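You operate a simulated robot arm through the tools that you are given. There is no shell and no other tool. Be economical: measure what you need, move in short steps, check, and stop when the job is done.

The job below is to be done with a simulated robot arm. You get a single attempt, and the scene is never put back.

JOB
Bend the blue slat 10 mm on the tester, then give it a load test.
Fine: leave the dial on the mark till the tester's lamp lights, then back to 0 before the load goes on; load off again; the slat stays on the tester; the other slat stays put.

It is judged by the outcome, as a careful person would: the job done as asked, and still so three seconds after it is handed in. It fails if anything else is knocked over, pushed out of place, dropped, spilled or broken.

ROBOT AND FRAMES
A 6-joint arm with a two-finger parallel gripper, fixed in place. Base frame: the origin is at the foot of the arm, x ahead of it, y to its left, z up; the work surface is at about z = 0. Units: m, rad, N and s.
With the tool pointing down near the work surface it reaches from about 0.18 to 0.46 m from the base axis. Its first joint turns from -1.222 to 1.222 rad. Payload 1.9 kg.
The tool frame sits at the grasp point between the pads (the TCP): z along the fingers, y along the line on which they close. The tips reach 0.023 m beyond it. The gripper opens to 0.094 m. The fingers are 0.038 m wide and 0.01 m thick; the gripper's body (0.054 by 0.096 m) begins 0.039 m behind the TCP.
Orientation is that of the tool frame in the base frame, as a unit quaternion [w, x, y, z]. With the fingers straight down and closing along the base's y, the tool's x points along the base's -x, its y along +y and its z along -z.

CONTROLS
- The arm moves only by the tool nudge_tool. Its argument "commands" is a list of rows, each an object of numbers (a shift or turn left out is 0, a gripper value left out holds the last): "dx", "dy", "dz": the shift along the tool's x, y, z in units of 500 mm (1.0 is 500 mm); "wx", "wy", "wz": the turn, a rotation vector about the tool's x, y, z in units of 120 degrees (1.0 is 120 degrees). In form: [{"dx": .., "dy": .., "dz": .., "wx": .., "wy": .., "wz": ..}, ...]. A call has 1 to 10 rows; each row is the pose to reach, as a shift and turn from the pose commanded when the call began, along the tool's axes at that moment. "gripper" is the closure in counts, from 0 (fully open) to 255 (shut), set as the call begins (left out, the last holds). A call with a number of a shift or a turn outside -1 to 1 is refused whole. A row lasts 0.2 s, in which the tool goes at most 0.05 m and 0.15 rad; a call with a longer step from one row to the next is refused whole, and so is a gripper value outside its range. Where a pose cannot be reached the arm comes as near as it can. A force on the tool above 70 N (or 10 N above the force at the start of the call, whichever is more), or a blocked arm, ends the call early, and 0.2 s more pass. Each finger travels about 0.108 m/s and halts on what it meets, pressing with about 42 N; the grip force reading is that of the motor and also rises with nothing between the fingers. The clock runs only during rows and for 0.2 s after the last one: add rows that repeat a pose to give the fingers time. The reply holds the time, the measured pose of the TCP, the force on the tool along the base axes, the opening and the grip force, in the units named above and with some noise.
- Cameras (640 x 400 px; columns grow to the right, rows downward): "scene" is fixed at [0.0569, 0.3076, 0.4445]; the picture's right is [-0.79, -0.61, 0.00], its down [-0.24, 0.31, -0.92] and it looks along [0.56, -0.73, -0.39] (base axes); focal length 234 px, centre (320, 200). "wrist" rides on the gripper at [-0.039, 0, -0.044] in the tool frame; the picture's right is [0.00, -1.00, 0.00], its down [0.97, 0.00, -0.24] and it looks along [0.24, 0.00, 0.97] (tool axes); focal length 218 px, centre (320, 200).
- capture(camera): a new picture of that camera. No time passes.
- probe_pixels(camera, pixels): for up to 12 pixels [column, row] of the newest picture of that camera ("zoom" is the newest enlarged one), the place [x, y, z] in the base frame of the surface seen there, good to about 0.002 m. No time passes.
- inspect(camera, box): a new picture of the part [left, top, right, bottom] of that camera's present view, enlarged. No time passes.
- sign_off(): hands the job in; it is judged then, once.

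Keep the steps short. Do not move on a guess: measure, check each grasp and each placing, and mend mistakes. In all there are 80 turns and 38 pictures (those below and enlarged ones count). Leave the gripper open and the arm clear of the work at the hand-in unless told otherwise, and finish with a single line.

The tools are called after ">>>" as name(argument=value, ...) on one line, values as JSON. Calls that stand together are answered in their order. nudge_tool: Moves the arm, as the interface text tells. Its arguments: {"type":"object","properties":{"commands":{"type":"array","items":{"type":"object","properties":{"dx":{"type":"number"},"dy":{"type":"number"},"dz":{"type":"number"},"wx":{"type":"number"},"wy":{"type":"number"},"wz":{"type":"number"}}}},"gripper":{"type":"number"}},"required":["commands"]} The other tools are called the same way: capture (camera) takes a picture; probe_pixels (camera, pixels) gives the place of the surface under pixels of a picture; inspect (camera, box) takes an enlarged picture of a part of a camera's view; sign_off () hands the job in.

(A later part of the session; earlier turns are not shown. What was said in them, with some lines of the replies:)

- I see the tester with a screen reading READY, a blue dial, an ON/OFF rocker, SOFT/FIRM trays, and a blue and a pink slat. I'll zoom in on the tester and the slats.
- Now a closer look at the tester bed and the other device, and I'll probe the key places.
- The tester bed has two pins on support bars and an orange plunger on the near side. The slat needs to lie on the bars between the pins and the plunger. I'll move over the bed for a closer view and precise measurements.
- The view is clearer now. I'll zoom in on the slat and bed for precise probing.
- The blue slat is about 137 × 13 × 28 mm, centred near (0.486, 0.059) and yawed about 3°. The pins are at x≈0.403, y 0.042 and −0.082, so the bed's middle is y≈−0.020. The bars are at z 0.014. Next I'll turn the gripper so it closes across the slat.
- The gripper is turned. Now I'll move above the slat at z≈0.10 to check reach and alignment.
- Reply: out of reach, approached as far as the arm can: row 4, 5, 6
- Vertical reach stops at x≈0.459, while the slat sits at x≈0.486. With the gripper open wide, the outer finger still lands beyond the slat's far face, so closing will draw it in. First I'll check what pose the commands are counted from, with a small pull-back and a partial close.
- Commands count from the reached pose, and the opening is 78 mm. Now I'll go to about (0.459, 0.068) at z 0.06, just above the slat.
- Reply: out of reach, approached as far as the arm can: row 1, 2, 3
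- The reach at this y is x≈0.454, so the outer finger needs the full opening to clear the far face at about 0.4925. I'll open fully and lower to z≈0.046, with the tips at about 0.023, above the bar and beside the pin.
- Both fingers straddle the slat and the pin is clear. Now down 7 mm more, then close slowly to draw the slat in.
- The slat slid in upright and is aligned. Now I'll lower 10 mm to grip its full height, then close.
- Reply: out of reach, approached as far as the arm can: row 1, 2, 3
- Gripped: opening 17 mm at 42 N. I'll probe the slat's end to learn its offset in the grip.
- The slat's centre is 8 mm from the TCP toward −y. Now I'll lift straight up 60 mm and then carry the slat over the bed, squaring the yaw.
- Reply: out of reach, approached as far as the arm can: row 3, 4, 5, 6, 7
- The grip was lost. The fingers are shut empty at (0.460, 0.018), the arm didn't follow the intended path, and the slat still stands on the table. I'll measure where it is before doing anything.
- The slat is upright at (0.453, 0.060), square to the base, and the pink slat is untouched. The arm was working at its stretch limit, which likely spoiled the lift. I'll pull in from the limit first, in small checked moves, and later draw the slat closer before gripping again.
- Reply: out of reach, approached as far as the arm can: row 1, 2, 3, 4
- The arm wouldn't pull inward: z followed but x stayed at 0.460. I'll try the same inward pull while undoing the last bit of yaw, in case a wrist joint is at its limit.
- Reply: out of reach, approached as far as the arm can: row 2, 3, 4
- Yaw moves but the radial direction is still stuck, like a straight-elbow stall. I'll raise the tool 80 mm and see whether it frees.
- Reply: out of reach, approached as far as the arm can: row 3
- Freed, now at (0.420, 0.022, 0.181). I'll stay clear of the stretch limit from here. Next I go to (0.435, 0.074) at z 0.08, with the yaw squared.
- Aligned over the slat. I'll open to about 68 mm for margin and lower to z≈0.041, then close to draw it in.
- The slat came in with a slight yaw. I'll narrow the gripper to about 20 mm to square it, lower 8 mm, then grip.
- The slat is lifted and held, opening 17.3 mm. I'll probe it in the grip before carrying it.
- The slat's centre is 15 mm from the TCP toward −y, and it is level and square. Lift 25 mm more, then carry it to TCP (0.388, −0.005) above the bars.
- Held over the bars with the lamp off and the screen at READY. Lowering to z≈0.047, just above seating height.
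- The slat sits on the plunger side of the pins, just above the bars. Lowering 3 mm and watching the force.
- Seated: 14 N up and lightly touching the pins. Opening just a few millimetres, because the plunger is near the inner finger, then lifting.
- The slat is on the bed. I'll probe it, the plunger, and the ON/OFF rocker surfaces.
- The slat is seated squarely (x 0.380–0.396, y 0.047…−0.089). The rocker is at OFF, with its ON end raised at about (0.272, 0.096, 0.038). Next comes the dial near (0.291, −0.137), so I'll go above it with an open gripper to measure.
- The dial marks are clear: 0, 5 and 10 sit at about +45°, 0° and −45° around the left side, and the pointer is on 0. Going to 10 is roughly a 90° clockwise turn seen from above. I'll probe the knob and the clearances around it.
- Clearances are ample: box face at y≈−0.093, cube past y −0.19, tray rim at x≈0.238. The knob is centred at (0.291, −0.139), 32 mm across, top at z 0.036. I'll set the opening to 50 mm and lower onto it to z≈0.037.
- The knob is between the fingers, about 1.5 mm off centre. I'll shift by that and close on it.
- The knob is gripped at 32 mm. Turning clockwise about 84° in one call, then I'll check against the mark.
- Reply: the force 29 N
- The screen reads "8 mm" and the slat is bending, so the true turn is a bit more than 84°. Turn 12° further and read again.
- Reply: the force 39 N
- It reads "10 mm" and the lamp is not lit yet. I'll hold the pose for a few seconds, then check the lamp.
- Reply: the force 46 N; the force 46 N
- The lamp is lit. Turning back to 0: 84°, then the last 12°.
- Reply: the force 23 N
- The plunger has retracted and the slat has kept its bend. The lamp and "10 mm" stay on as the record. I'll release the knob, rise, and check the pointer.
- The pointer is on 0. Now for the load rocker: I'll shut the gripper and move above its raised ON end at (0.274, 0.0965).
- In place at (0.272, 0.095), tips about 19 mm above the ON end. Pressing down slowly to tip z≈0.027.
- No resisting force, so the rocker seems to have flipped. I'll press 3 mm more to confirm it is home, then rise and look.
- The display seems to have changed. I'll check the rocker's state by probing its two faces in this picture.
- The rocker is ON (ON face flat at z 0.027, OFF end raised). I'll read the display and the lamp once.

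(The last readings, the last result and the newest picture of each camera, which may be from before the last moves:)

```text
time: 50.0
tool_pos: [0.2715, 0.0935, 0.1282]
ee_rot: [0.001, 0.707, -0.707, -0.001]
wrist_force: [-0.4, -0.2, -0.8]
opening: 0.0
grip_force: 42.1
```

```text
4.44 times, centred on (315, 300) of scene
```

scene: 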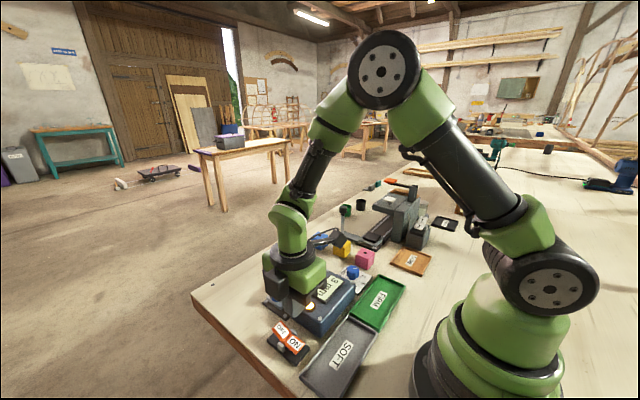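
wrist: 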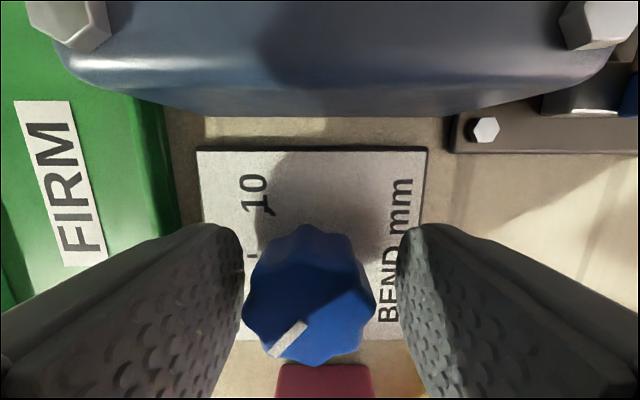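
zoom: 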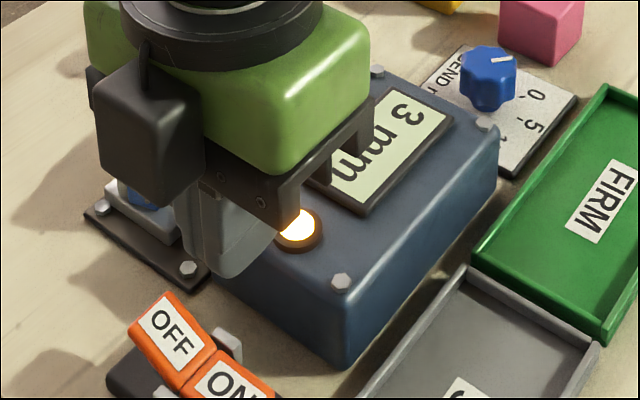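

The display gives the load reading, "3 mm". Now load off: move over the raised OFF end at x≈0.319 and press it down.

>>> nudge_tool(commands=[{"dy": -0.05}, {"dy": -0.095}, {"dy": -0.095, "dz": 0.06}, {"dy": -0.095, "dz": 0.11}, {"dy": -0.095, "dz": 0.13}, {"dy": -0.095, "dz": 0.145}, {"dy": -0.095, "dz": 0.158}, {"dy": -0.095, "dz": 0.158}])

>>> nudge_tool(commands=[{"dz": -0.04}, {"dz": -0.1}, {"dz": -0.18}, {"dz": -0.25}, {"dz": -0.3}, {"dz": -0.3, "dy": 0.05}, {"dz": -0.3, "dy": 0.1}, {"dz": -0.32, "dy": 0.17}, {"dz": -0.34, "dy": 0.24}, {"dz": -0.34, "dy": 0.24}], gripper=0)

>>> capture(camera="scene")

```text
time: 51.8
tool_pos: [0.3184, 0.0948, 0.0493]
ee_rot: [0.0, 0.707, -0.707, -0.001]
wrist_force: [1.4, 1.2, 0.5]
opening: 0.0
grip_force: 42.1
```

```text
time: 54.0
tool_pos: [0.2017, 0.095, 0.2202]
ee_rot: [0.001, 0.707, -0.707, 0.0]
wrist_force: [1.3, 0.2, 0.4]
opening: 0.0941
grip_force: 0.0
```

```text
0 pictures are left
```

scene: 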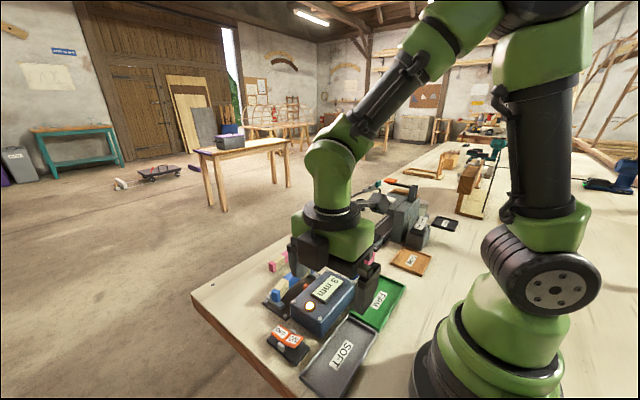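

Checking the rocker's state and the slat by probing this last picture.

>>> probe_pixels(camera="scene", pixels=[[277, 329], [280, 332], [284, 334], [290, 338], [294, 340], [297, 341], [276, 290], [284, 283], [289, 277]])

```text
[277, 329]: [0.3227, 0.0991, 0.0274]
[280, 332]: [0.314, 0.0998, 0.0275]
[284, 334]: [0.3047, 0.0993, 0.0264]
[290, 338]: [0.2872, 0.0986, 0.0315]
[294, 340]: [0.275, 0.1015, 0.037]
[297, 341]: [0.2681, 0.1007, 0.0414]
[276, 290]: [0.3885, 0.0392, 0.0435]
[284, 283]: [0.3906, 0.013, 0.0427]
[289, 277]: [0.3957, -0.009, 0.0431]
```

The rocker is back at OFF (OFF face flat at z 0.027, ON end raised). The bent slat is still on the bars, the gripper is open, and the arm is clear, so I'm handing in.

>>> sign_off()

```text
The job is handed in.
```

The blue slat was bent to 10 mm and held until the lamp lit, the dial went back to 0, then the load went on (display read 3 mm) and off again; the slat is still on the tester and I didn't move the pink one, though one early grip on the blue slat slipped and left it standing on the table until I regripped it.
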